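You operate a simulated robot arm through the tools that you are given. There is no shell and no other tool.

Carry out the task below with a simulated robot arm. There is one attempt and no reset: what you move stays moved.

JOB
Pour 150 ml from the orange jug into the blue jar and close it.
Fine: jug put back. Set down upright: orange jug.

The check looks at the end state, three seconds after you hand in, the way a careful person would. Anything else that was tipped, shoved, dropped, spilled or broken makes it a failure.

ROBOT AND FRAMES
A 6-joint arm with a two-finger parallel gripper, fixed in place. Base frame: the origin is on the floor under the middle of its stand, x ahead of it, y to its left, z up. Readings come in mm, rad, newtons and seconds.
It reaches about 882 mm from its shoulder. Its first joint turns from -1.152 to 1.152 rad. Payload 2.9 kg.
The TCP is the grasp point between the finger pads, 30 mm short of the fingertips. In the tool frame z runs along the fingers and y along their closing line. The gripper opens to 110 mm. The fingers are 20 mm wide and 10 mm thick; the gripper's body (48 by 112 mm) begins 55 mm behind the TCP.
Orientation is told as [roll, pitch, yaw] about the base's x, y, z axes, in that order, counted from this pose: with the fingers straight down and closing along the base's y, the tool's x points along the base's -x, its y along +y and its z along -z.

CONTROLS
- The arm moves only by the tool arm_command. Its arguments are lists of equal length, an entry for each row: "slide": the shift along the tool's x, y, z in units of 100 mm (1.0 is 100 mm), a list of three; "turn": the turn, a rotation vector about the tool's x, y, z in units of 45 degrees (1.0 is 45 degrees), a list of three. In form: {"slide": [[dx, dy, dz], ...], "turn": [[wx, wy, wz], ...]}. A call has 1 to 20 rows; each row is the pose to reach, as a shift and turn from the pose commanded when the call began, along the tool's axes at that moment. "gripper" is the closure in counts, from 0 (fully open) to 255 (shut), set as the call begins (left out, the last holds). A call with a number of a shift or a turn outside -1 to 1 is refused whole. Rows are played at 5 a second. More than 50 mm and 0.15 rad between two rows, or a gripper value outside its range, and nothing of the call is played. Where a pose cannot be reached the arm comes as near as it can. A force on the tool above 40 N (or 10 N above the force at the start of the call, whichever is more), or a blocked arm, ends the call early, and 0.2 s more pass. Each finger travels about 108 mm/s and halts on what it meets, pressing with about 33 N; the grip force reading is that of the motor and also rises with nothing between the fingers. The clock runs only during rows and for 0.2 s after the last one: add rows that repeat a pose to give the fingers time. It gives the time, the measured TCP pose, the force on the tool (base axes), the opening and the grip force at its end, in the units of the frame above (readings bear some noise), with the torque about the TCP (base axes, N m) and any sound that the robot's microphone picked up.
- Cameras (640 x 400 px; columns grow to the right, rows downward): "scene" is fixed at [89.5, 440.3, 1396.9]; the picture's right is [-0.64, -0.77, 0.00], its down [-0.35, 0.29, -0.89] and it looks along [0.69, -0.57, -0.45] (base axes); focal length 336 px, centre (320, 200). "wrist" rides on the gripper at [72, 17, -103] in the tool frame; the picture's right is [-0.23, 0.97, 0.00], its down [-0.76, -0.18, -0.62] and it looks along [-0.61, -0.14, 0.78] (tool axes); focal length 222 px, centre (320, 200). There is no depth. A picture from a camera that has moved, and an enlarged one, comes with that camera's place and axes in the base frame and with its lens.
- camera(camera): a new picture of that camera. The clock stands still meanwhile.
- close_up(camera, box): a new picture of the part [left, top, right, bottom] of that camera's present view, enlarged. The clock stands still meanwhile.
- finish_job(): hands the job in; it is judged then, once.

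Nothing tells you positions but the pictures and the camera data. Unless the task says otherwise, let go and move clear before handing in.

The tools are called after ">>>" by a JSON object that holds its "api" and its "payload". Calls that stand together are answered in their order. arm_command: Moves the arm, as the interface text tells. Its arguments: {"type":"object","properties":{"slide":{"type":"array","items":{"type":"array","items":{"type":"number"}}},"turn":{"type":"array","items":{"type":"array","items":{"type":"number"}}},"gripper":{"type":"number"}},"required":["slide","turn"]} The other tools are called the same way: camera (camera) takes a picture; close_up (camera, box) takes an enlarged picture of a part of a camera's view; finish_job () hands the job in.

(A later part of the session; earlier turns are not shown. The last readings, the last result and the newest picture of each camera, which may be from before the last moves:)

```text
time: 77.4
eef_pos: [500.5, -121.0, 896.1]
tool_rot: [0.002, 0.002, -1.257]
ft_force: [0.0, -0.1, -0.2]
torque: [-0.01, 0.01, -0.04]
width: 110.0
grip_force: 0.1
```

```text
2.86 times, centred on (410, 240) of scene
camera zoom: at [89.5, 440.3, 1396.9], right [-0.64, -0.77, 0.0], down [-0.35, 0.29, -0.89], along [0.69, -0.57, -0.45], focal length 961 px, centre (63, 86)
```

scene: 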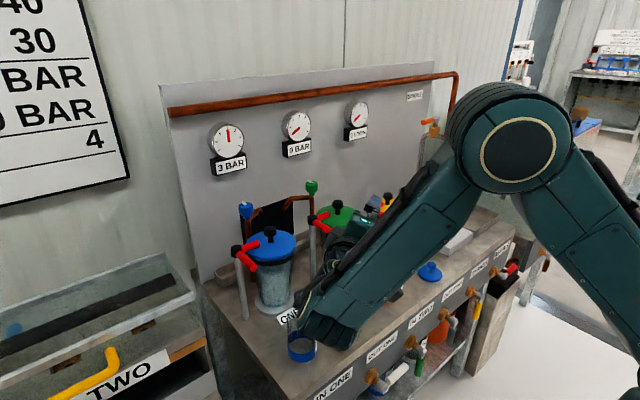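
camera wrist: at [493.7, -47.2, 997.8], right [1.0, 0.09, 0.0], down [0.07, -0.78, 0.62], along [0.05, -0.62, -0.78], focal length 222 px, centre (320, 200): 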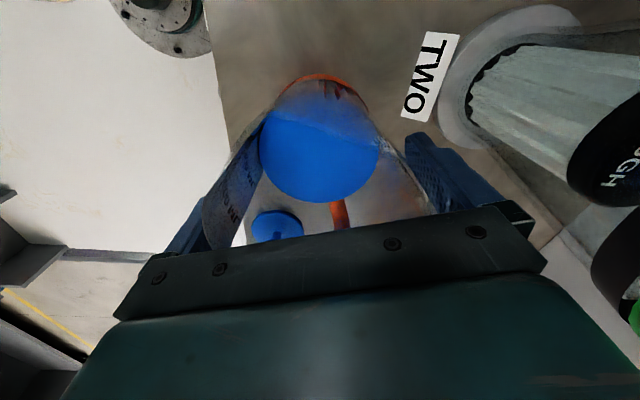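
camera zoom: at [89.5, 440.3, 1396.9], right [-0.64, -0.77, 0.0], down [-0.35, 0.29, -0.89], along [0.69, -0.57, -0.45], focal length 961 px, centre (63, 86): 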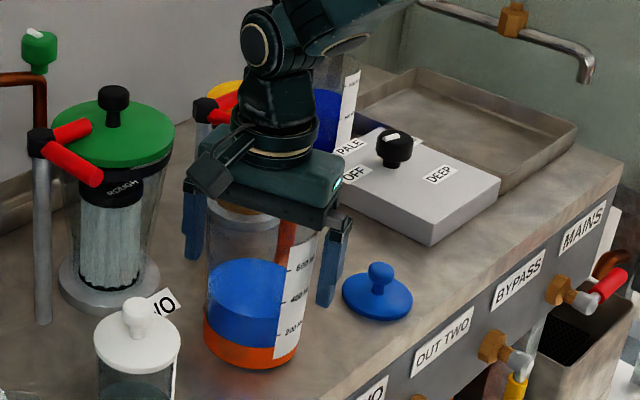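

The fingers flank the jug and the palm is above the rim. Closing gently on it.

>>> {"api": "arm_command", "payload": {"slide": [[0, 0, 0], [0, 0, 0], [0, 0, 0], [0, 0, 0], [0, 0, 0]], "turn": [[0, 0, 0], [0, 0, 0], [0, 0, 0], [0, 0, 0], [0, 0, 0]], "gripper": 255}}

>>> {"api": "close_up", "payload": {"camera": "scene", "box": [340, 170, 480, 310]}}

```text
time: 78.6
eef_pos: [500.9, -121.7, 896.0]
tool_rot: [0.0, 0.001, -1.257]
ft_force: [-1.1, -0.2, 0.6]
torque: [-0.06, 0.02, -0.04]
width: 88.7
grip_force: 32.8
```

```text
2.86 times, centred on (410, 240) of scene
camera zoom: at [89.5, 440.2, 1396.9], right [-0.64, -0.77, 0.0], down [-0.35, 0.29, -0.89], along [0.69, -0.57, -0.45], focal length 961 px, centre (63, 86)
```

zoom: 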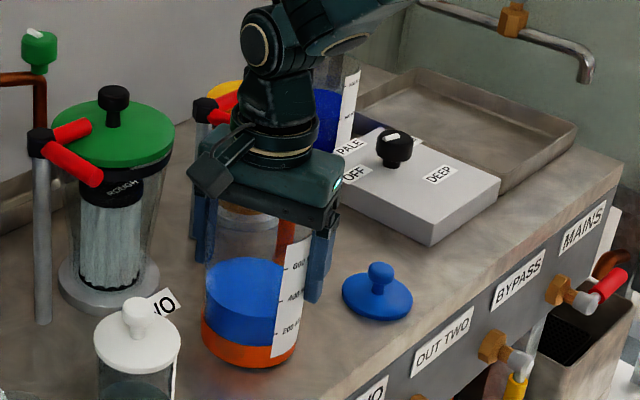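

The grip reads 88.7 mm and firm. I'm lifting slowly by 15 mm and checking.

>>> {"api": "arm_command", "payload": {"slide": [[0, 0, -0.02], [0, 0, -0.05], [0, 0, -0.1], [0, 0, -0.15], [0, 0, -0.15]], "turn": [[0, 0, 0], [0, 0, 0], [0, 0, 0], [0, 0, 0], [0, 0, 0]]}}

>>> {"api": "close_up", "payload": {"camera": "scene", "box": [340, 170, 480, 310]}}

>>> {"api": "camera", "payload": {"camera": "wrist"}}

```text
time: 79.8
eef_pos: [500.7, -121.5, 909.5]
tool_rot: [0.0, 0.003, -1.257]
ft_force: [0.3, -0.4, -4.4]
torque: [0.06, 0.05, 0.03]
width: 88.8
grip_force: 33.1
```

```text
2.86 times, centred on (410, 240) of scene
camera zoom: at [89.5, 440.2, 1396.9], right [-0.64, -0.77, 0.0], down [-0.35, 0.29, -0.89], along [0.69, -0.57, -0.45], focal length 961 px, centre (63, 86)
```

zoom: 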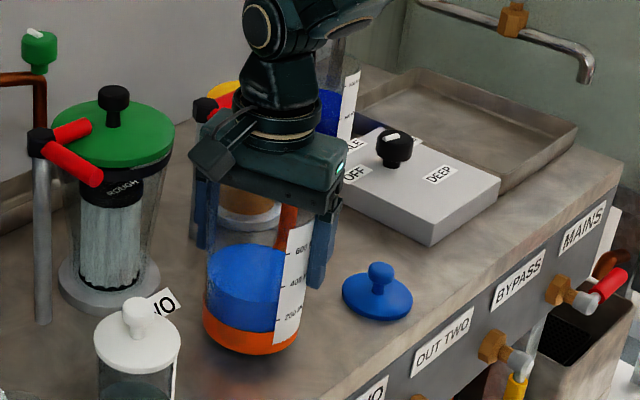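

```text
taken
camera wrist: at [493.5, -47.4, 1013.3], right [1.0, 0.09, 0.0], down [0.07, -0.78, 0.62], along [0.05, -0.62, -0.78], focal length 222 px, centre (320, 200)
```

wrist: 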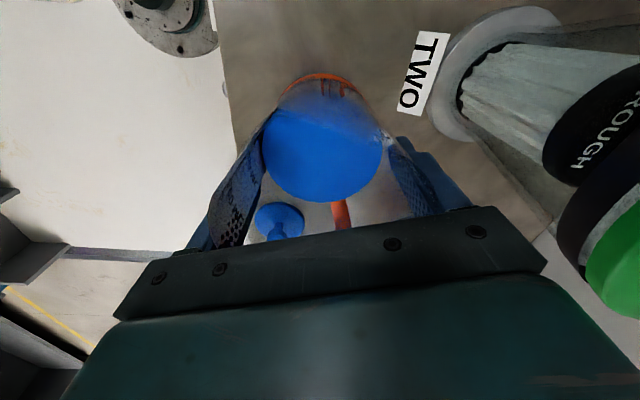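

The jug came up cleanly (about 4.4 N of weight). I'm raising it further, backing away from the dispensers, and then turning it about 170°.

>>> {"api": "arm_command", "payload": {"slide": [[0, 0, -0.15], [0, 0, -0.3], [0.05, -0.15, -0.3], [0.1, -0.3, -0.3], [0.15, -0.45, -0.3], [0.185, -0.571, -0.3], [0.185, -0.571, -0.3]], "turn": [[0, 0, 0], [0, 0, 0], [0, 0, 0], [0, 0, 0], [0, 0, 0], [0, 0, 0], [0, 0, 0]]}}

>>> {"api": "arm_command", "payload": {"slide": [[0, 0, 0], [0, 0, 0], [0, 0, 0], [0, 0, 0], [0, 0, 0], [0, 0, 0], [0, 0, 0], [0, 0, 0]], "turn": [[0, 0, -0.12], [0, 0, -0.25], [0, 0, -0.38], [0, 0, -0.51], [0, 0, -0.64], [0, 0, -0.77], [0, 0, -0.89], [0, 0, -1.0]]}}

>>> {"api": "close_up", "payload": {"camera": "scene", "box": [340, 150, 520, 310]}}

```text
time: 81.4
eef_pos: [440.4, -121.5, 940.3]
tool_rot: [-0.001, 0.002, -1.256]
ft_force: [0.5, 0.0, -3.8]
torque: [0.06, 0.0, -0.04]
width: 88.9
grip_force: 33.2
```

```text
time: 83.2
eef_pos: [440.2, -120.2, 940.4]
tool_rot: [0.001, -0.002, -0.47]
ft_force: [-0.5, 0.1, -4.0]
torque: [0.04, 0.1, 0.01]
width: 88.9
grip_force: 32.9
```

```text
2.50 times, centred on (430, 230) of scene
camera zoom: at [89.5, 440.2, 1396.9], right [-0.64, -0.77, 0.0], down [-0.35, 0.29, -0.89], along [0.69, -0.57, -0.45], focal length 841 px, centre (45, 125)
```

zoom: 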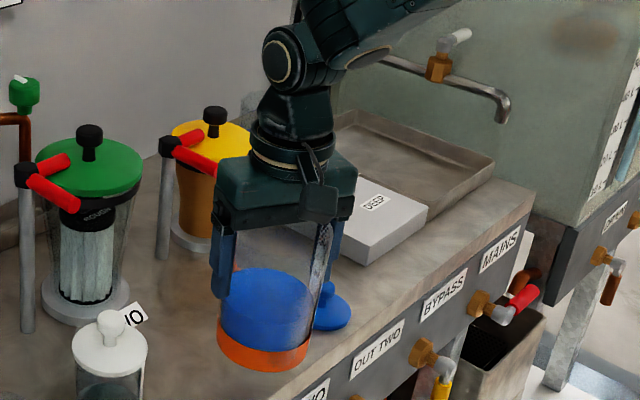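

It follows the turn well. Continuing the rotation.

>>> {"api": "arm_command", "payload": {"slide": [[0, 0, 0], [0, 0, 0], [0, 0, 0], [0, 0, 0], [0, 0, 0], [0, 0, 0], [0, 0, 0], [0, 0, 0]], "turn": [[0, 0, -0.12], [0, 0, -0.25], [0, 0, -0.38], [0, 0, -0.51], [0, 0, -0.64], [0, 0, -0.77], [0, 0, -0.89], [0, 0, -1.0]]}}

>>> {"api": "arm_command", "payload": {"slide": [[0, 0, 0], [0, 0, 0], [0, 0, 0], [0, 0, 0], [0, 0, 0], [0, 0, 0], [0, 0, 0], [0, 0, 0]], "turn": [[0, 0, -0.12], [0, 0, -0.25], [0, 0, -0.38], [0, 0, -0.51], [0, 0, -0.64], [0, 0, -0.77], [0, 0, -0.89], [0, 0, -1.0]]}}

>>> {"api": "arm_command", "payload": {"slide": [[0, 0, 0], [0, 0, 0], [0, 0, 0], [0, 0, 0], [0, 0, 0], [0, 0, 0], [0, 0, 0]], "turn": [[0, 0, -0.12], [0, 0, -0.25], [0, 0, -0.38], [0, 0, -0.51], [0, 0, -0.64], [0, 0, -0.78], [0, 0, -0.78]]}}

>>> {"api": "camera", "payload": {"camera": "wrist"}}

>>> {"api": "close_up", "payload": {"camera": "scene", "box": [340, 150, 520, 310]}}

```text
time: 85.0
eef_pos: [440.4, -122.6, 940.1]
tool_rot: [0.001, 0.0, 0.317]
ft_force: [-0.2, 0.5, -3.4]
torque: [-0.04, 0.09, -0.01]
width: 88.5
grip_force: 33.0
```

```text
time: 86.8
eef_pos: [439.5, -120.7, 940.8]
tool_rot: [-0.002, -0.003, 1.1]
ft_force: [-0.6, 0.8, -2.9]
torque: [-0.03, 0.01, -0.02]
width: 88.9
grip_force: 33.6
```

```text
time: 88.4
eef_pos: [441.2, -122.8, 940.6]
tool_rot: [-0.001, -0.001, 1.715]
ft_force: [-0.2, 0.1, -3.6]
torque: [-0.07, -0.01, 0.03]
width: 88.7
grip_force: 33.1
```

```text
taken
camera wrist: at [433.2, -195.9, 1042.8], right [-1.0, 0.09, 0.0], down [0.07, 0.78, 0.62], along [0.05, 0.62, -0.78], focal length 222 px, centre (320, 200)
```

wrist: 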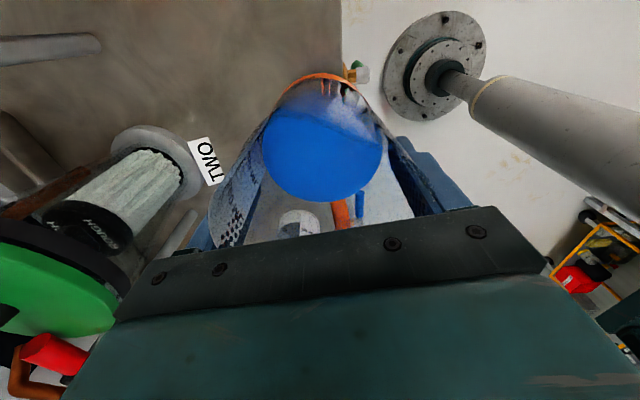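

```text
2.50 times, centred on (430, 230) of scene
camera zoom: at [89.5, 440.2, 1396.9], right [-0.64, -0.77, 0.0], down [-0.35, 0.29, -0.89], along [0.69, -0.57, -0.45], focal length 841 px, centre (45, 125)
```

zoom: 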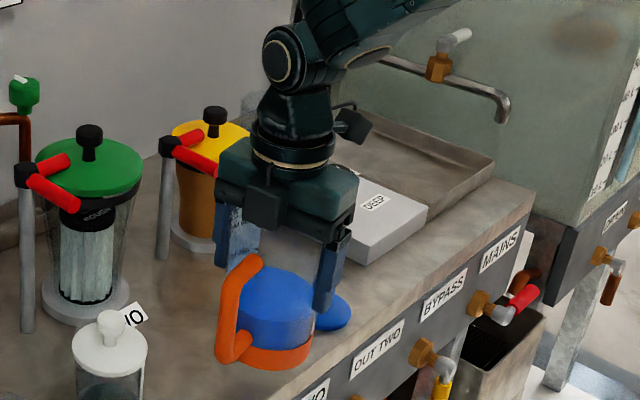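

The jug is turned, with the handle towards +y and the spout towards -y. I'm moving it to (480, -121) and setting it down gently.

>>> {"api": "arm_command", "payload": {"slide": [[0.02, -0.13, 0], [0.04, -0.26, 0], [0.058, -0.396, 0], [0.058, -0.396, 0.1], [0.058, -0.396, 0.2], [0.058, -0.396, 0.3], [0.058, -0.396, 0.38], [0.058, -0.396, 0.42], [0.058, -0.396, 0.42]], "turn": [[0, 0, 0], [0, 0, 0], [0, 0, 0], [0, 0, 0], [0, 0, 0], [0, 0, 0], [0, 0, 0], [0, 0, 0], [0, 0, 0]]}}

>>> {"api": "arm_command", "payload": {"slide": [[0, 0, 0.01], [0, 0, 0.02], [0, 0, 0.025], [0, 0, 0.025]], "turn": [[0, 0, 0], [0, 0, 0], [0, 0, 0], [0, 0, 0]]}}

>>> {"api": "close_up", "payload": {"camera": "scene", "box": [350, 200, 450, 310]}}

```text
time: 90.4
eef_pos: [480.2, -121.3, 898.1]
tool_rot: [0.0, -0.002, 1.711]
ft_force: [0.8, -0.5, -4.0]
torque: [-0.08, -0.04, 0.04]
width: 88.9
grip_force: 33.1
```

```text
time: 91.4
eef_pos: [479.8, -121.6, 896.1]
tool_rot: [0.0, 0.0, 1.711]
ft_force: [0.0, -1.0, -4.4]
torque: [-0.06, 0.0, 0.01]
width: 88.6
grip_force: 33.2
```

```text
3.64 times, centred on (400, 255) of scene
camera zoom: at [89.5, 440.2, 1396.9], right [-0.64, -0.77, 0.0], down [-0.35, 0.29, -0.89], along [0.69, -0.57, -0.45], focal length 1224 px, centre (29, 0)
```

zoom: 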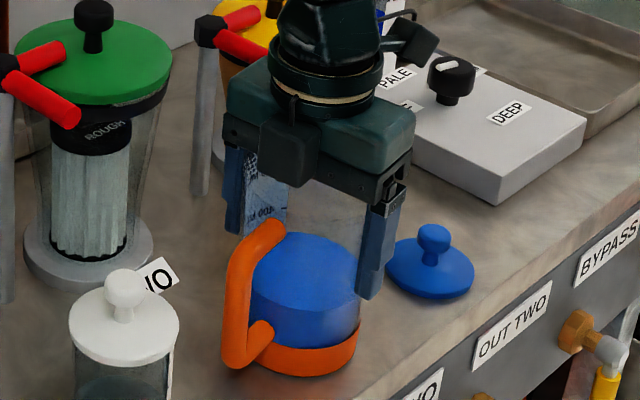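

It's still hanging by a hair (-4.4 N). I'll lower in 1 mm steps until the weight transfers.

>>> {"api": "arm_command", "payload": {"slide": [[0, 0, 0.005], [0, 0, 0.01], [0, 0, 0.01]], "turn": [[0, 0, 0], [0, 0, 0], [0, 0, 0]]}}

>>> {"api": "arm_command", "payload": {"slide": [[0, 0, 0.005], [0, 0, 0.01], [0, 0, 0.01]], "turn": [[0, 0, 0], [0, 0, 0], [0, 0, 0]]}}

```text
time: 92.2
eef_pos: [481.3, -122.0, 895.2]
tool_rot: [-0.001, -0.001, 1.712]
ft_force: [-3.4, 0.7, 8.8]
torque: [0.29, 0.65, 0.03]
width: 88.9
grip_force: 33.5
```

```text
time: 93.0
eef_pos: [482.0, -120.7, 894.6]
tool_rot: [-0.006, 0.001, 1.713]
ft_force: [-1.7, 0.4, 23.4]
torque: [0.43, -0.1, 0.18]
width: 89.0
grip_force: 32.9
```

Contact is made, and the last step pressed a bit hard (23 N). I'll ease back 1 mm, then release.

>>> {"api": "arm_command", "payload": {"slide": [[0, 0, -0.008], [0, 0, -0.012], [0, 0, -0.012]], "turn": [[0, 0, 0], [0, 0, 0], [0, 0, 0]]}}

>>> {"api": "arm_command", "payload": {"slide": [[0, 0, 0], [0, 0, 0], [0, 0, 0], [0, 0, 0]], "turn": [[0, 0, 0], [0, 0, 0], [0, 0, 0], [0, 0, 0]], "gripper": 0}}

>>> {"api": "close_up", "payload": {"camera": "scene", "box": [350, 200, 450, 310]}}

```text
time: 93.8
eef_pos: [479.6, -121.2, 893.6]
tool_rot: [-0.002, 0.001, 1.712]
ft_force: [5.1, -1.2, 9.8]
torque: [-0.29, -0.77, 0.02]
width: 88.7
grip_force: 32.8
```

```text
time: 94.8
eef_pos: [479.7, -121.9, 894.6]
tool_rot: [-0.001, -0.002, 1.712]
ft_force: [-0.4, 0.1, 0.2]
torque: [0.01, -0.01, 0.01]
width: 110.0
grip_force: 0.0
```

```text
3.64 times, centred on (400, 255) of scene
camera zoom: at [89.5, 440.3, 1396.9], right [-0.64, -0.77, 0.0], down [-0.35, 0.29, -0.89], along [0.69, -0.57, -0.45], focal length 1224 px, centre (29, 0)
```

zoom: 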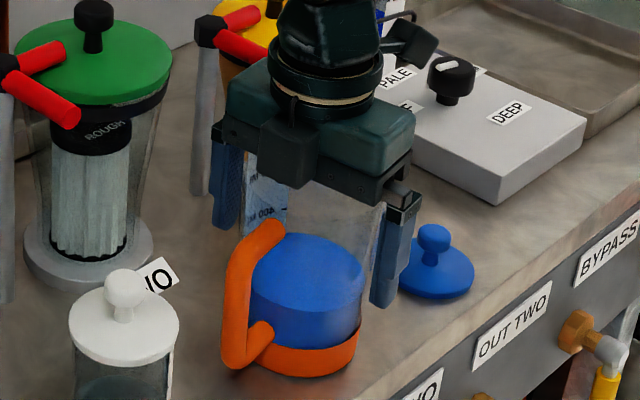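

The jug stands upright and free. I'm rising straight up, then measuring the handle loop from the pictures.

>>> {"api": "arm_command", "payload": {"slide": [[0, 0, -0.1], [0, 0, -0.3], [0, 0, -0.55], [0, 0, -0.8], [0, 0, -1.0]], "turn": [[0, 0, 0], [0, 0, 0], [0, 0, 0], [0, 0, 0], [0, 0, 0]]}}

>>> {"api": "arm_command", "payload": {"slide": [[0, 0, -0.35], [0, 0, -0.7], [0, 0, -0.9], [0, 0, -0.9], [0, 0, -0.9], [0, 0, -0.9], [0, 0, -0.9]], "turn": [[0, 0, 0], [0, 0, 0.16], [0, 0, 0.33], [0, 0, 0.5], [0, 0, 0.67], [0, 0, 0.84], [0, 0, 1.0]]}}

>>> {"api": "arm_command", "payload": {"slide": [[0.1, 0.05, 0], [0.2, 0.1, 0], [0.3, 0.15, 0], [0.4, 0.2, 0], [0.5, 0.25, 0], [0.57, 0.28, 0], [0.57, 0.28, 0]], "turn": [[0, 0, 0.16], [0, 0, 0.33], [0, 0, 0.5], [0, 0, 0.67], [0, 0, 0.84], [0, 0, 1.0], [0, 0, 1.0]]}}

>>> {"api": "camera", "payload": {"camera": "wrist"}}

>>> {"api": "close_up", "payload": {"camera": "scene", "box": [360, 220, 430, 310]}}

```text
time: 96.0
eef_pos: [480.7, -120.6, 994.7]
tool_rot: [0.0, 0.0, 1.712]
ft_force: [-1.2, -0.5, 1.2]
torque: [0.02, -0.03, 0.01]
width: 110.2
grip_force: 0.0
```

```text
time: 97.6
eef_pos: [481.1, -122.2, 1084.7]
tool_rot: [-0.001, -0.003, 0.925]
ft_force: [-0.1, -0.7, -0.2]
torque: [0.02, 0.0, 0.03]
width: 110.1
grip_force: 0.1
```

```text
time: 99.2
eef_pos: [424.1, -150.8, 1085.5]
tool_rot: [0.001, 0.001, 0.14]
ft_force: [-0.5, -0.4, -0.2]
torque: [0.02, -0.02, 0.0]
width: 110.2
grip_force: 0.1
```

```text
taken
camera wrist: at [348.8, -143.8, 1187.2], right [0.09, 1.0, 0.0], down [0.78, -0.07, 0.62], along [0.62, -0.05, -0.78], focal length 222 px, centre (320, 200)
```

wrist: 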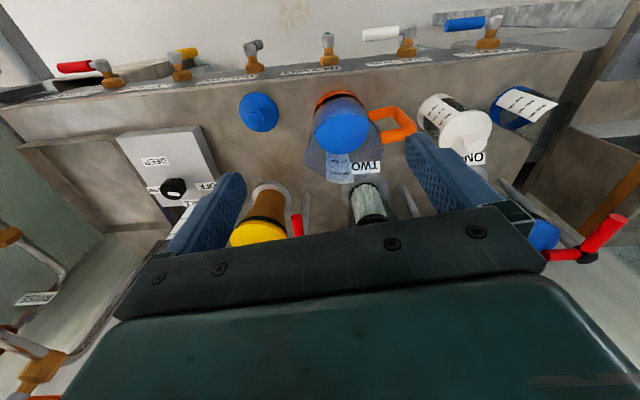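

```text
4.44 times, centred on (395, 265) of scene
camera zoom: at [89.5, 440.3, 1396.9], right [-0.64, -0.77, 0.0], down [-0.35, 0.29, -0.89], along [0.69, -0.57, -0.45], focal length 1496 px, centre (-13, -89)
```

zoom: 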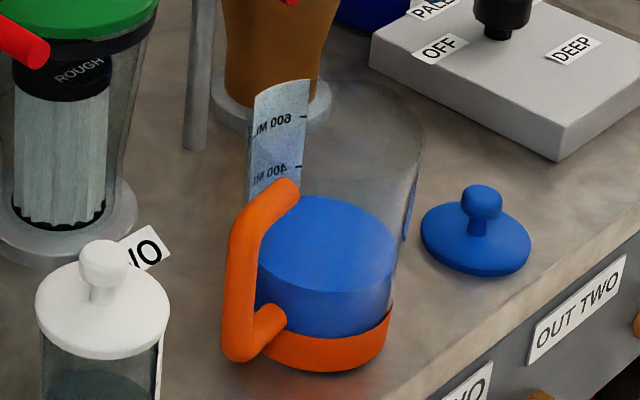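

Now the handle loop is well visible, so I'll zoom with the wrist camera too and triangulate it.

>>> {"api": "close_up", "payload": {"camera": "wrist", "box": [290, 80, 430, 190]}}

>>> {"api": "close_up", "payload": {"camera": "scene", "box": [368, 235, 418, 295]}}

```text
3.64 times, centred on (360, 135) of wrist
camera zoom: at [348.8, -143.8, 1187.2], right [0.09, 1.0, 0.0], down [0.78, -0.07, 0.62], along [0.62, -0.05, -0.78], focal length 808 px, centre (174, 436)
```

zoom: 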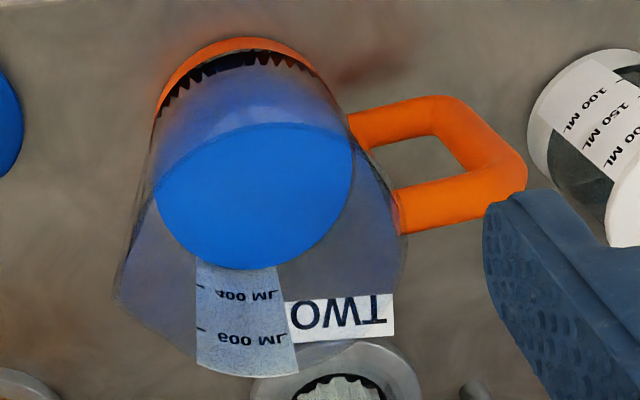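

```text
6.67 times, centred on (393, 265) of scene
camera zoom: at [89.5, 440.3, 1396.9], right [-0.64, -0.77, 0.0], down [-0.35, 0.29, -0.89], along [0.69, -0.57, -0.45], focal length 2243 px, centre (-167, -233)
```

zoom: 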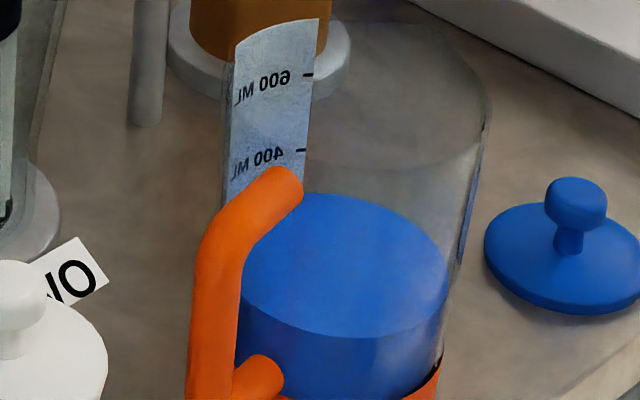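

The handle loop is well located: bar centres at z≈837 and 919, radius ~82, direction ~101°, so the window is z 845–912. I'll check how far down the spout bulge goes before choosing the finger height.

>>> {"api": "close_up", "payload": {"camera": "wrist", "box": [295, 100, 345, 180]}}

>>> {"api": "close_up", "payload": {"camera": "wrist", "box": [300, 120, 330, 170]}}

```text
5.00 times, centred on (320, 140) of wrist
camera zoom: at [348.8, -143.8, 1187.2], right [0.09, 1.0, 0.0], down [0.78, -0.07, 0.62], along [0.62, -0.05, -0.78], focal length 1111 px, centre (320, 500)
```

zoom: 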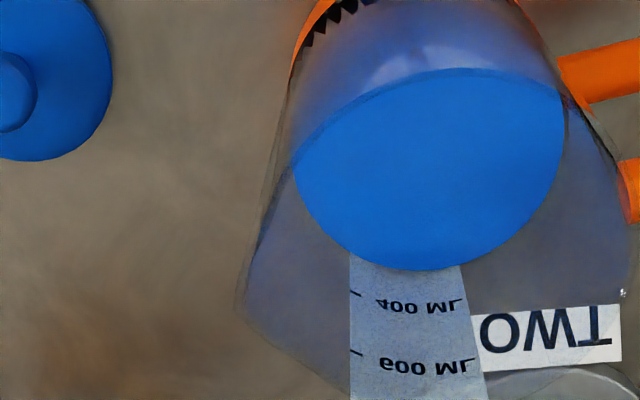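

```text
8.00 times, centred on (315, 145) of wrist
camera zoom: at [348.8, -143.8, 1187.2], right [0.09, 1.0, 0.0], down [0.78, -0.07, 0.62], along [0.62, -0.05, -0.78], focal length 1777 px, centre (360, 640)
```

zoom: 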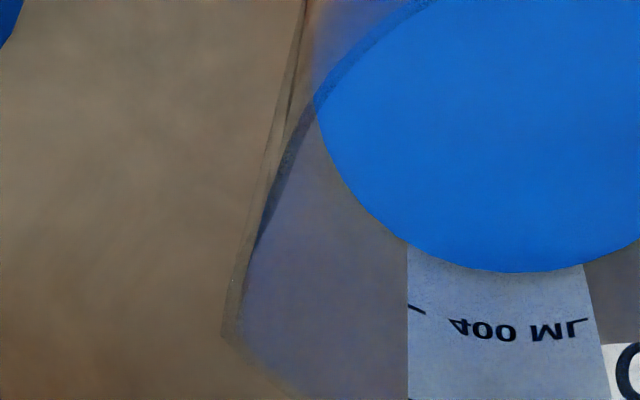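

The spout bulge runs the whole height (ridge r≈50 at mid-height), so I'll shift the grip centre 3 mm towards the spout. Now I'm orienting the tool for the side grip (yaw 11°, 20° below horizontal) at height.

>>> {"api": "arm_command", "payload": {"slide": [[0.091, 0.144, 0], [0.091, 0.144, 0]], "turn": [[0, 0, -0.067], [0, 0, -0.067]], "gripper": 0}}

>>> {"api": "arm_command", "payload": {"slide": [[0, 0, 0], [0, 0, 0], [0, 0, 0], [0, 0, 0], [0, 0, 0], [0, 0, 0]], "turn": [[0, -0.17, 0], [0, -0.34, 0], [0, -0.51, 0], [0, -0.68, 0], [0, -0.85, 0], [0, -1.0, 0]]}}

>>> {"api": "arm_command", "payload": {"slide": [[0, 0, 0], [0, 0, 0], [0, 0, 0], [0, 0, 0], [0, 0, 0]], "turn": [[0, -0.15, 0], [0, -0.3, 0], [0, -0.45, 0], [0, -0.556, 0], [0, -0.556, 0]]}}

```text
time: 99.8
eef_pos: [414.2, -137.1, 1085.5]
tool_rot: [0.002, 0.0, 0.194]
ft_force: [0.0, 0.0, 0.4]
torque: [0.01, 0.01, -0.02]
width: 109.8
grip_force: 0.1
```

```text
time: 101.2
eef_pos: [412.4, -137.7, 1085.5]
tool_rot: [0.002, -0.79, 0.193]
ft_force: [0.7, -0.3, 0.2]
torque: [-0.02, -0.04, 0.0]
width: 110.0
grip_force: 0.0
```

```text
time: 102.4
eef_pos: [412.3, -136.7, 1084.2]
tool_rot: [0.004, -1.225, 0.19]
ft_force: [-0.2, 0.4, 0.7]
torque: [0.01, 0.01, -0.04]
width: 110.0
grip_force: 0.0
```

>>> {"api": "arm_command", "payload": {"slide": [[0.31, 0, 0.114], [0.63, 0, 0.228], [0.94, 0, 0.342]], "turn": [[0, 0, 0], [0, 0, 0], [0, 0, 0]]}}

>>> {"api": "arm_command", "payload": {"slide": [[0.26, 0, 0.095], [0.52, 0, 0.19], [0.78, -0.005, 0.284], [0.78, -0.005, 0.284]], "turn": [[0, 0, 0], [0, 0, 0], [0, 0, 0], [0, 0, 0]]}}

>>> {"api": "camera", "payload": {"camera": "wrist"}}

>>> {"api": "close_up", "payload": {"camera": "scene", "box": [340, 190, 480, 320]}}

```text
time: 103.2
eef_pos: [411.7, -137.7, 986.0]
tool_rot: [0.003, -1.221, 0.191]
ft_force: [-0.6, -0.3, 0.1]
torque: [0.04, -0.02, 0.01]
width: 109.9
grip_force: 0.0
```

```text
time: 104.2
eef_pos: [411.5, -136.9, 902.3]
tool_rot: [0.001, -1.224, 0.192]
ft_force: [-0.5, 0.6, 0.1]
torque: [0.04, 0.0, 0.02]
width: 109.7
grip_force: 0.1
```

```text
taken
camera wrist: at [288.1, -144.1, 868.3], right [-0.11, 0.97, 0.21], down [-0.29, -0.24, 0.93], along [0.95, 0.04, 0.3], focal length 222 px, centre (320, 200)
```

wrist: 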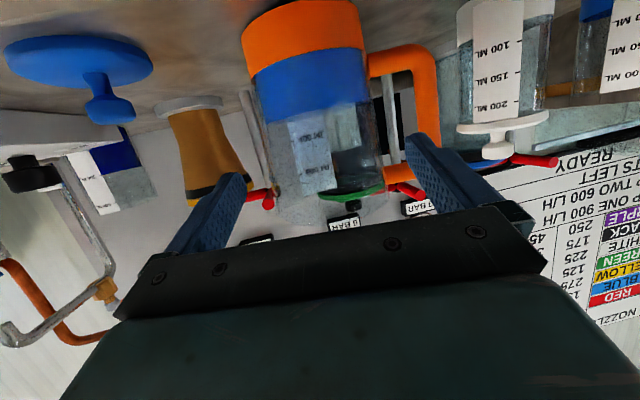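

```text
3.08 times, centred on (410, 255) of scene
camera zoom: at [89.5, 440.3, 1396.9], right [-0.64, -0.77, 0.0], down [-0.35, 0.29, -0.89], along [0.69, -0.57, -0.45], focal length 1035 px, centre (43, 31)
```

zoom: 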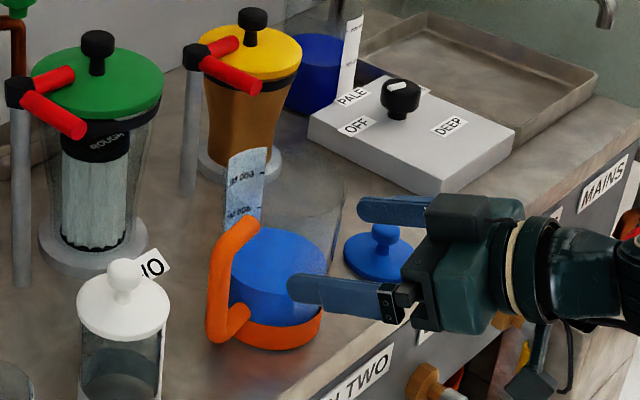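

Everything projects where it should: the left fingertip is lined up with the handle loop. I'm advancing along the fingers in two steps, with a check in between.

>>> {"api": "arm_command", "payload": {"slide": [[0, -0.01, 0.08], [0, -0.01, 0.16], [0, -0.01, 0.24], [0, -0.01, 0.32], [0, -0.01, 0.32]], "turn": [[0, 0, 0], [0, 0, 0], [0, 0, 0], [0, 0, 0], [0, 0, 0]]}}

>>> {"api": "camera", "payload": {"camera": "wrist"}}

>>> {"api": "close_up", "payload": {"camera": "scene", "box": [350, 215, 450, 305]}}

```text
time: 105.4
eef_pos: [443.6, -133.6, 890.1]
tool_rot: [0.003, -1.223, 0.19]
ft_force: [-0.2, 0.2, 0.4]
torque: [-0.01, -0.02, 0.0]
width: 110.2
grip_force: 0.0
```

```text
taken
camera wrist: at [319.6, -139.4, 856.7], right [-0.11, 0.97, 0.21], down [-0.29, -0.24, 0.93], along [0.95, 0.04, 0.3], focal length 222 px, centre (320, 200)
```

wrist: 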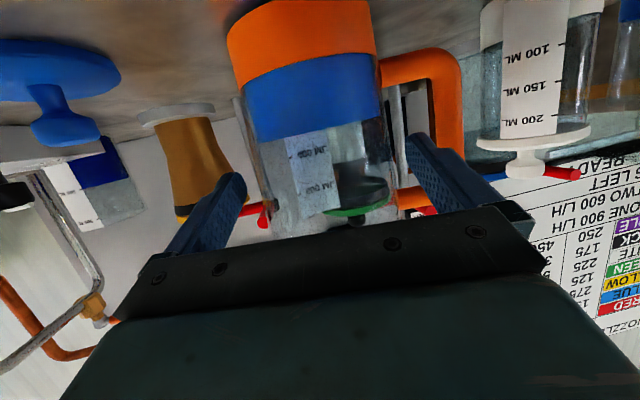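

```text
4.44 times, centred on (400, 260) of scene
camera zoom: at [89.5, 440.3, 1396.9], right [-0.64, -0.77, 0.0], down [-0.35, 0.29, -0.89], along [0.69, -0.57, -0.45], focal length 1496 px, centre (-36, -67)
```

zoom: 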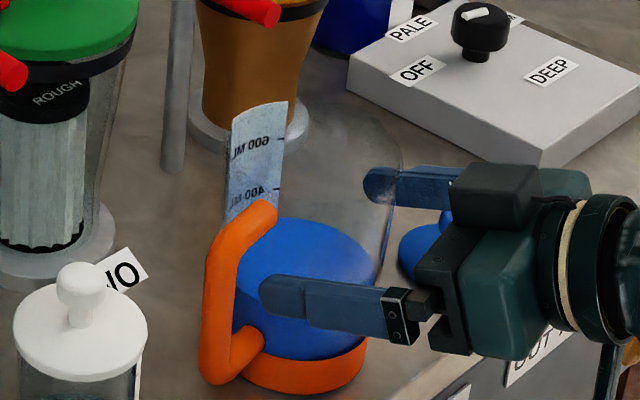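

The finger is centred in the loop. Advancing the last ~27 mm.

>>> {"api": "arm_command", "payload": {"slide": [[0, 0, 0.06], [0, 0, 0.12], [0, 0, 0.18], [0, 0, 0.24], [0, 0, 0.275], [0, 0, 0.275]], "turn": [[0, 0, 0], [0, 0, 0], [0, 0, 0], [0, 0, 0], [0, 0, 0], [0, 0, 0]]}}

>>> {"api": "camera", "payload": {"camera": "wrist"}}

>>> {"api": "close_up", "payload": {"camera": "scene", "box": [350, 215, 450, 305]}}

```text
time: 106.8
eef_pos: [468.2, -128.1, 881.8]
tool_rot: [0.006, -1.222, 0.19]
ft_force: [-0.2, -0.2, 0.4]
torque: [0.01, 0.0, 0.04]
width: 110.0
grip_force: 0.0
```

```text
taken
camera wrist: at [343.8, -135.0, 847.6], right [-0.11, 0.97, 0.21], down [-0.28, -0.24, 0.93], along [0.95, 0.04, 0.3], focal length 222 px, centre (320, 200)
```

wrist: 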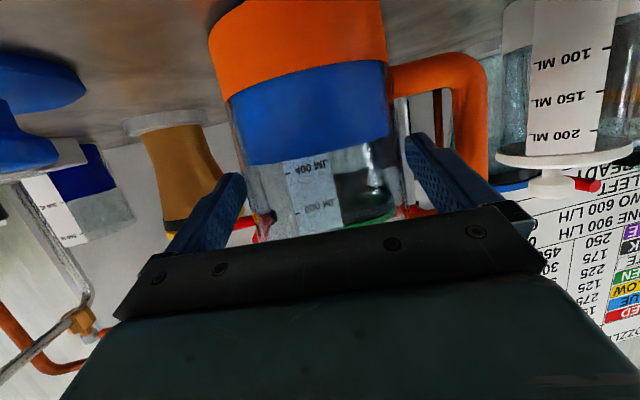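

```text
4.44 times, centred on (400, 260) of scene
camera zoom: at [89.5, 440.3, 1396.9], right [-0.64, -0.77, 0.0], down [-0.35, 0.29, -0.89], along [0.69, -0.57, -0.45], focal length 1496 px, centre (-36, -67)
```

zoom: 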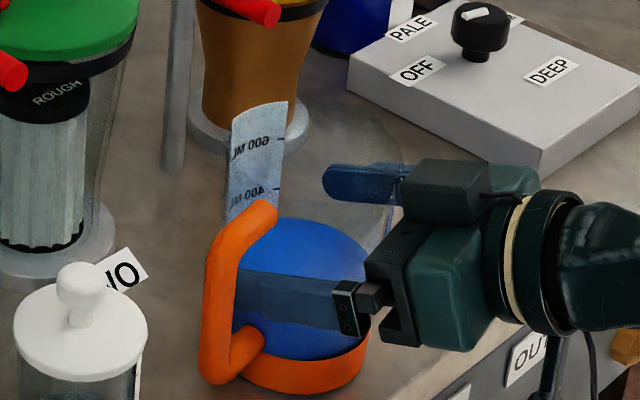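

>>> {"api": "close_up", "payload": {"camera": "scene", "box": [375, 245, 425, 295]}}

>>> {"api": "close_up", "payload": {"camera": "wrist", "box": [360, 60, 520, 220]}}

```text
8.00 times, centred on (400, 270) of scene
camera zoom: at [89.5, 440.3, 1396.9], right [-0.64, -0.77, 0.0], down [-0.35, 0.29, -0.89], along [0.69, -0.57, -0.45], focal length 2692 px, centre (-320, -360)
```

zoom: 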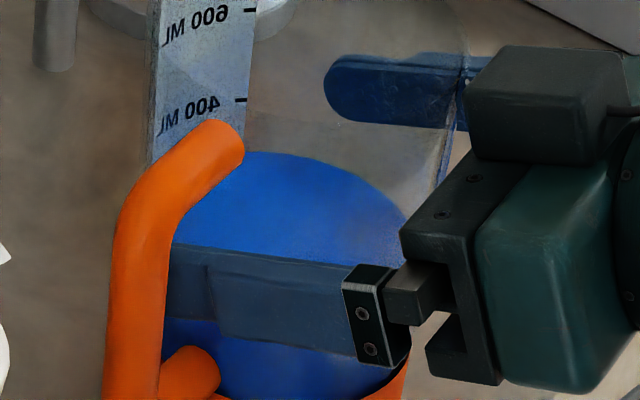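

```text
2.50 times, centred on (440, 140) of wrist
camera zoom: at [343.8, -135.0, 847.6], right [-0.11, 0.97, 0.21], down [-0.28, -0.24, 0.93], along [0.95, 0.04, 0.3], focal length 555 px, centre (20, 350)
```

zoom: 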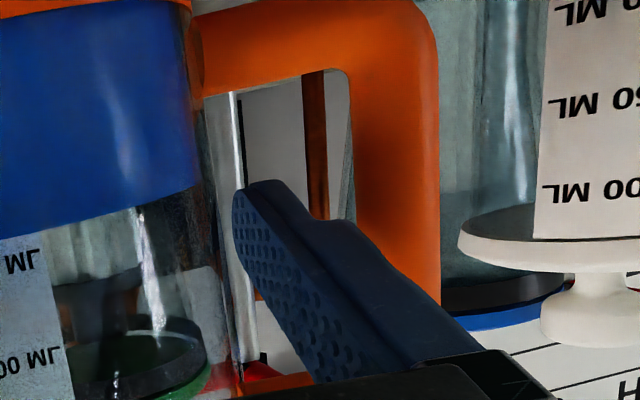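

The left finger is through the loop, clear of both glass and handle. Closing the gripper.

>>> {"api": "arm_command", "payload": {"slide": [[0, 0, 0], [0, 0, 0], [0, 0, 0], [0, 0, 0], [0, 0, 0]], "turn": [[0, 0, 0], [0, 0, 0], [0, 0, 0], [0, 0, 0], [0, 0, 0]], "gripper": 255}}

>>> {"api": "close_up", "payload": {"camera": "scene", "box": [350, 215, 450, 305]}}

>>> {"api": "camera", "payload": {"camera": "wrist"}}

```text
time: 108.0
eef_pos: [468.2, -127.5, 881.5]
tool_rot: [0.003, -1.222, 0.19]
ft_force: [1.0, 0.7, -0.5]
torque: [0.09, 0.02, 0.01]
width: 87.4
grip_force: 32.7
```

```text
4.44 times, centred on (400, 260) of scene
camera zoom: at [89.5, 440.3, 1396.9], right [-0.64, -0.77, 0.0], down [-0.35, 0.29, -0.89], along [0.69, -0.57, -0.45], focal length 1496 px, centre (-36, -67)
```

zoom: 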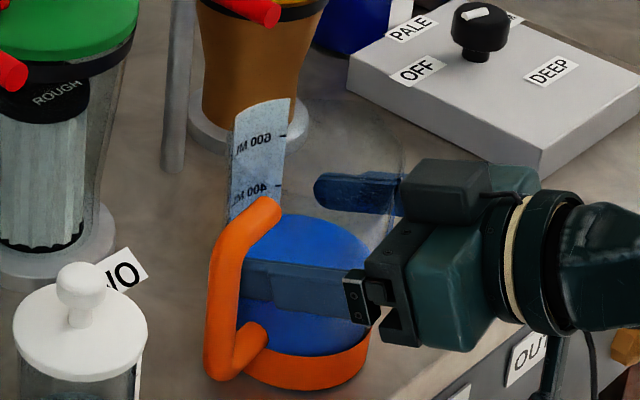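

```text
taken
camera wrist: at [343.7, -135.0, 847.7], right [-0.11, 0.97, 0.21], down [-0.28, -0.24, 0.93], along [0.95, 0.04, 0.3], focal length 222 px, centre (320, 200)
```

wrist: 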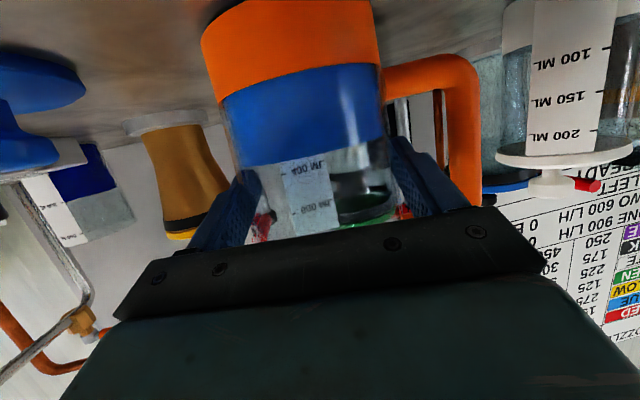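

It's gripped at 87.4 mm. Lifting slowly by 20 mm to test the hold.

>>> {"api": "arm_command", "payload": {"slide": [[-0.03, 0, -0.01], [-0.07, 0, -0.025], [-0.13, 0, -0.047], [-0.188, 0, -0.068], [-0.188, 0, -0.068]], "turn": [[0, 0, 0], [0, 0, 0], [0, 0, 0], [0, 0, 0], [0, 0, 0]]}}

>>> {"api": "close_up", "payload": {"camera": "scene", "box": [350, 205, 450, 305]}}

>>> {"api": "camera", "payload": {"camera": "wrist"}}

```text
time: 109.2
eef_pos: [468.8, -127.6, 902.7]
tool_rot: [0.005, -1.221, 0.191]
ft_force: [0.6, -0.5, -3.7]
torque: [-0.1, 0.05, -0.01]
width: 88.0
grip_force: 32.6
```

```text
4.00 times, centred on (400, 255) of scene
camera zoom: at [89.5, 440.2, 1396.9], right [-0.64, -0.77, 0.0], down [-0.35, 0.29, -0.89], along [0.69, -0.57, -0.45], focal length 1346 px, centre (0, -20)
```

zoom: 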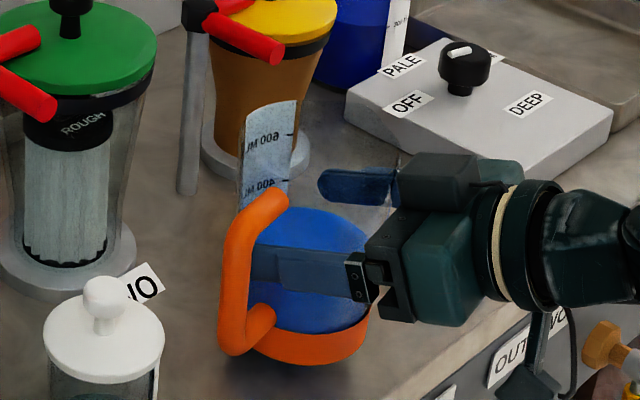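

```text
taken
camera wrist: at [344.0, -135.2, 868.1], right [-0.11, 0.97, 0.21], down [-0.29, -0.24, 0.93], along [0.95, 0.04, 0.3], focal length 222 px, centre (320, 200)
```

wrist: 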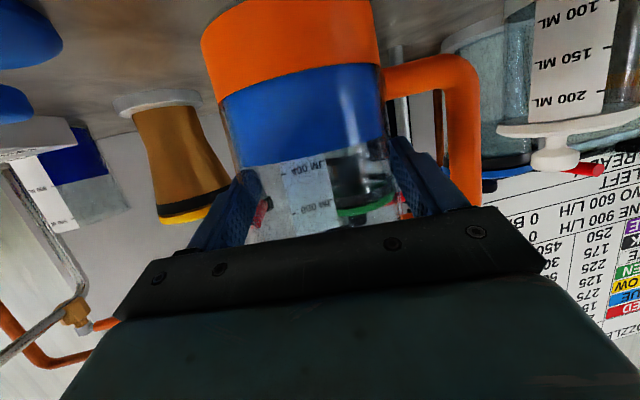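

It's held firmly and stays level. A quick zoom to read the jug's level against its scale.

>>> {"api": "close_up", "payload": {"camera": "wrist", "box": [200, 50, 400, 240]}}

```text
2.11 times, centred on (300, 145) of wrist
camera zoom: at [344.0, -135.2, 868.1], right [-0.11, 0.97, 0.21], down [-0.29, -0.24, 0.93], along [0.95, 0.04, 0.3], focal length 468 px, centre (362, 316)
```

zoom: 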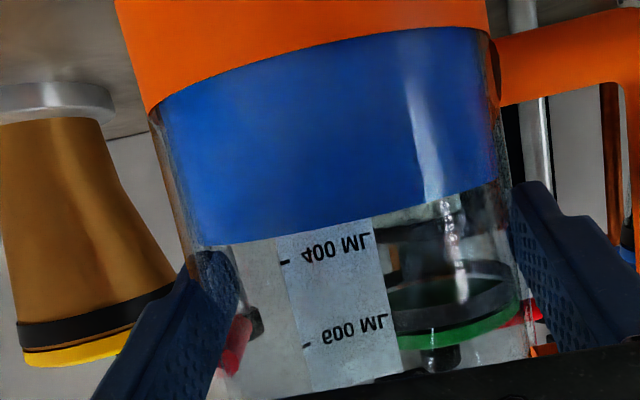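

The level works out at about 300 ml, so half must go. I'm carrying the jug high (bottom above the white jar's knob) over to the +y side of the blue jar.

>>> {"api": "arm_command", "payload": {"slide": [[-0.16, 0, -0.057], [-0.35, 0, -0.128], [-0.55, 0, -0.2], [-0.75, 0, -0.273], [-0.94, 0, -0.342]], "turn": [[0, 0, 0], [0, 0, 0], [0, 0, 0], [0, 0, 0], [0, 0, 0]]}}

>>> {"api": "arm_command", "payload": {"slide": [[-0.15, 0.12, -0.01], [-0.3, 0.3, -0.016], [-0.396, 0.45, -0.022], [-0.396, 0.589, -0.022]], "turn": [[0, 0, 0], [0, 0, 0], [0, 0, 0], [0, 0, 0]]}}

>>> {"api": "arm_command", "payload": {"slide": [[-0.016, 0.24, 0.045], [-0.032, 0.49, 0.09], [-0.05, 0.74, 0.135], [-0.065, 0.982, 0.18]], "turn": [[0, 0, 0], [0, 0, 0], [0, 0, 0], [0, 0, 0]]}}

>>> {"api": "arm_command", "payload": {"slide": [[-0.016, 0.24, 0.045], [-0.032, 0.49, 0.09], [-0.05, 0.74, 0.135], [-0.065, 0.982, 0.18]], "turn": [[0, 0, 0], [0, 0, 0], [0, 0, 0], [0, 0, 0]]}}

>>> {"api": "arm_command", "payload": {"slide": [[-0.01, 0.22, 0.026], [-0.02, 0.45, 0.053], [-0.03, 0.68, 0.08], [-0.039, 0.895, 0.106], [-0.039, 0.895, 0.106]], "turn": [[0, 0, 0], [0, 0, 0], [0, 0, 0], [0, 0, 0], [0, 0, 0]]}}

>>> {"api": "camera", "payload": {"camera": "scene"}}

>>> {"api": "camera", "payload": {"camera": "wrist"}}

```text
time: 110.4
eef_pos: [466.3, -126.2, 1002.2]
tool_rot: [0.004, -1.221, 0.189]
ft_force: [0.3, 0.9, -4.6]
torque: [-0.08, 0.01, 0.0]
width: 87.7
grip_force: 32.8
```

```text
time: 111.4
eef_pos: [466.8, -66.6, 1041.0]
tool_rot: [0.007, -1.222, 0.189]
ft_force: [0.7, -0.4, -3.9]
torque: [-0.12, 0.0, 0.0]
width: 87.8
grip_force: 33.1
```

```text
time: 112.4
eef_pos: [468.3, 31.2, 1039.2]
tool_rot: [0.007, -1.223, 0.19]
ft_force: [0.2, -0.5, -3.5]
torque: [-0.11, 0.05, -0.02]
width: 87.8
grip_force: 33.1
```

```text
time: 113.4
eef_pos: [469.4, 134.4, 1039.3]
tool_rot: [0.002, -1.22, 0.192]
ft_force: [-0.1, -0.8, -3.5]
torque: [-0.1, 0.02, 0.02]
width: 87.7
grip_force: 33.0
```

```text
time: 114.6
eef_pos: [460.2, 223.9, 1039.3]
tool_rot: [0.005, -1.222, 0.189]
ft_force: [-0.2, 0.0, -3.6]
torque: [-0.07, 0.02, -0.02]
width: 87.9
grip_force: 33.3
```

```text
taken
```

scene: 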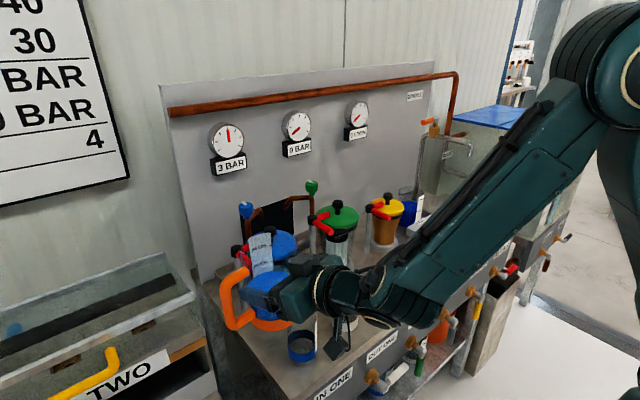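

```text
taken
camera wrist: at [338.0, 216.3, 1006.2], right [-0.11, 0.97, 0.21], down [-0.28, -0.24, 0.93], along [0.95, 0.04, 0.3], focal length 222 px, centre (320, 200)
```

wrist: 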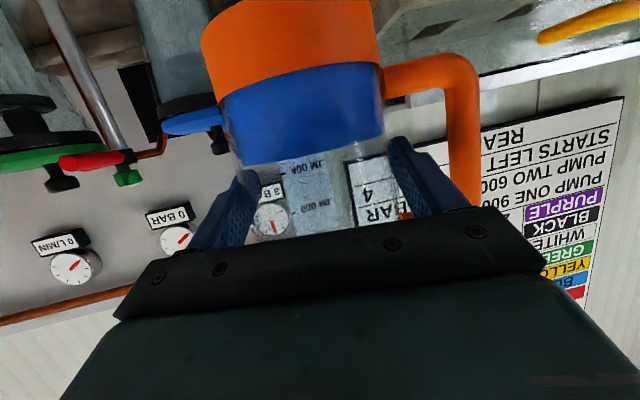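

The jug is held level next to the jar at height. I'm tilting to 45° over the spout (no liquid should leave before ~60°) and watching that it stays fixed in the grip.

>>> {"api": "arm_command", "payload": {"slide": [[0, 0.02, 0], [0, 0.04, 0], [0, 0.06, 0], [0, 0.08, 0], [0, 0.1, 0], [0, 0.122, 0], [0, 0.122, 0]], "turn": [[-0.058, 0, 0.16], [-0.116, 0, 0.32], [-0.174, 0, 0.48], [-0.226, 0, 0.62], [-0.277, 0, 0.76], [-0.342, 0, 0.94], [-0.342, 0, 0.94]]}}

>>> {"api": "camera", "payload": {"camera": "scene"}}

>>> {"api": "camera", "payload": {"camera": "wrist"}}

```text
time: 116.2
eef_pos: [459.7, 233.9, 1039.9]
tool_rot: [1.243, -0.724, -0.9]
ft_force: [0.4, 0.4, -4.3]
torque: [-0.15, 0.02, 0.04]
width: 87.8
grip_force: 33.5
```

```text
taken
```

scene: 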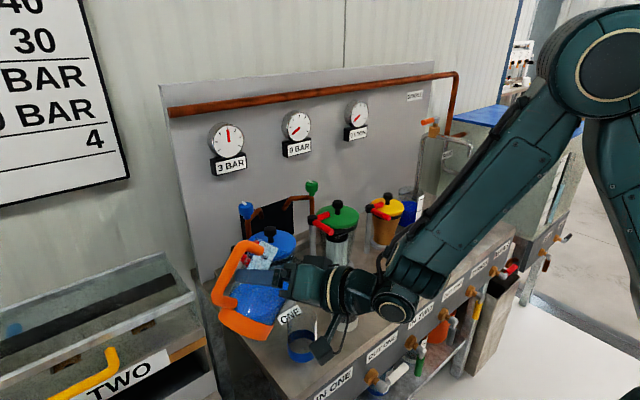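

```text
taken
camera wrist: at [331.9, 245.5, 1027.4], right [-0.03, 0.54, 0.84], down [-0.17, -0.83, 0.53], along [0.99, -0.13, 0.11], focal length 222 px, centre (320, 200)
```

wrist: 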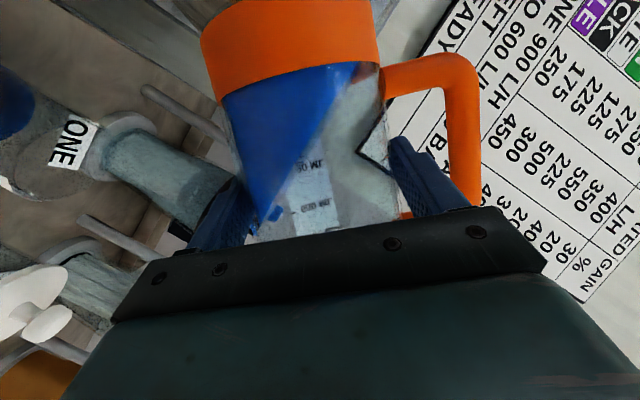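

The jug rotates rigidly with the gripper, and the wrist camera shows the liquid surface inside it. I'm lowering to the pre-pour pose (tilt 55°, lip ~30 mm above the jar rim).

>>> {"api": "arm_command", "payload": {"slide": [[0.12, -0.129, 0.044], [0.24, -0.257, 0.088], [0.36, -0.386, 0.132], [0.48, -0.514, 0.176], [0.605, -0.643, 0.22], [0.605, -0.643, 0.22]], "turn": [[0, 0, 0], [0, 0, 0], [-0.025, 0, 0.07], [-0.05, 0, 0.14], [-0.076, 0, 0.209], [-0.076, 0, 0.209]]}}

>>> {"api": "close_up", "payload": {"camera": "scene", "box": [200, 220, 380, 380]}}

>>> {"api": "camera", "payload": {"camera": "wrist"}}

```text
time: 117.6
eef_pos: [459.1, 235.8, 950.5]
tool_rot: [1.338, -0.569, -0.961]
ft_force: [0.0, 0.0, -4.7]
torque: [-0.08, 0.06, 0.01]
width: 87.6
grip_force: 33.1
```

```text
2.50 times, centred on (290, 300) of scene
camera zoom: at [89.6, 440.3, 1396.8], right [-0.64, -0.77, 0.0], down [-0.35, 0.29, -0.89], along [0.69, -0.57, -0.45], focal length 841 px, centre (395, -50)
```

zoom: 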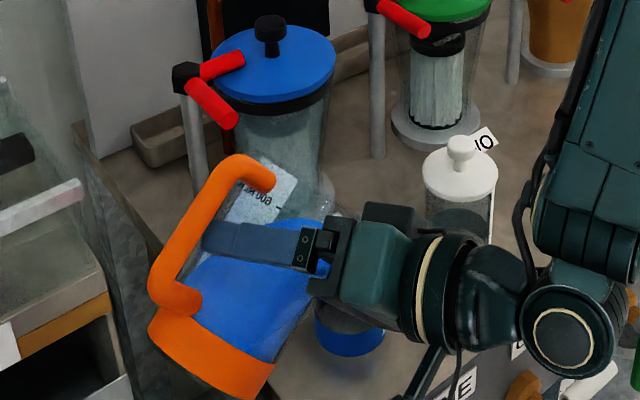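

```text
taken
camera wrist: at [332.1, 247.9, 943.9], right [0.0, 0.39, 0.92], down [-0.15, -0.91, 0.39], along [0.99, -0.14, 0.06], focal length 222 px, centre (320, 200)
```

wrist: 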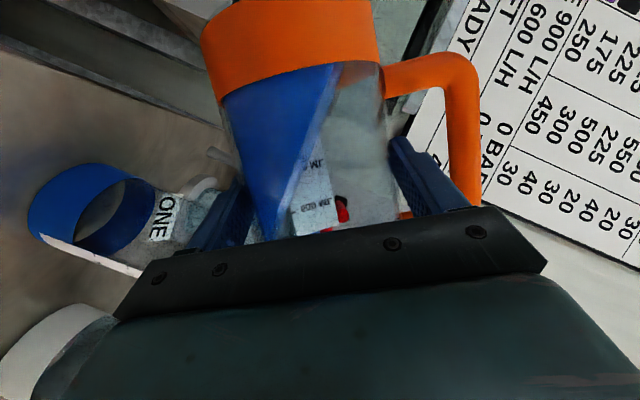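

Both cameras show useful views; the wrist camera even sees the blue jar from its label side. I'll zoom in to check the lip's position over the jar.

>>> {"api": "close_up", "payload": {"camera": "scene", "box": [275, 280, 345, 370]}}

>>> {"api": "close_up", "payload": {"camera": "wrist", "box": [20, 130, 260, 290]}}

```text
4.44 times, centred on (310, 325) of scene
camera zoom: at [89.6, 440.3, 1396.8], right [-0.64, -0.77, 0.0], down [-0.35, 0.29, -0.89], along [0.69, -0.57, -0.45], focal length 1496 px, centre (364, -356)
```

zoom: 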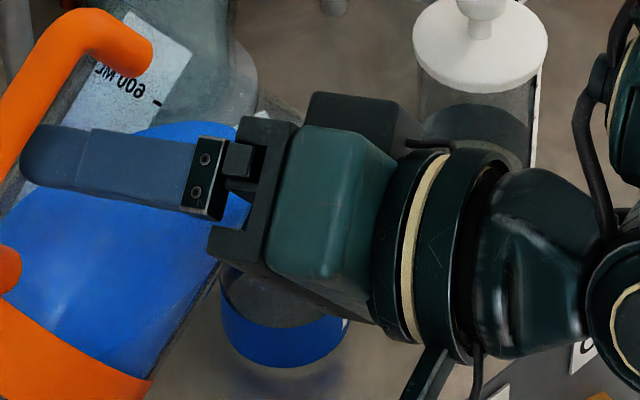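

```text
2.50 times, centred on (140, 210) of wrist
camera zoom: at [332.1, 247.9, 943.9], right [0.0, 0.39, 0.92], down [-0.15, -0.91, 0.39], along [0.99, -0.14, 0.06], focal length 555 px, centre (770, 175)
```

zoom: 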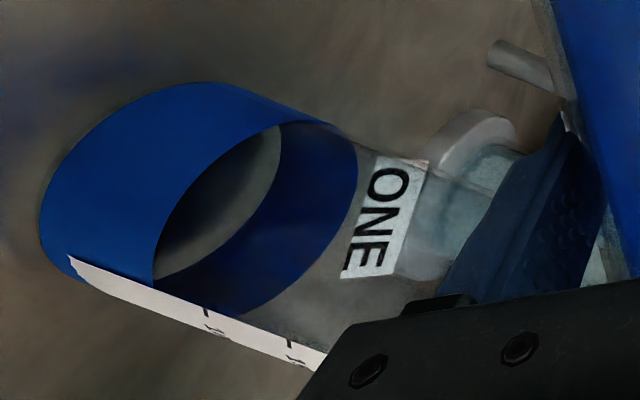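

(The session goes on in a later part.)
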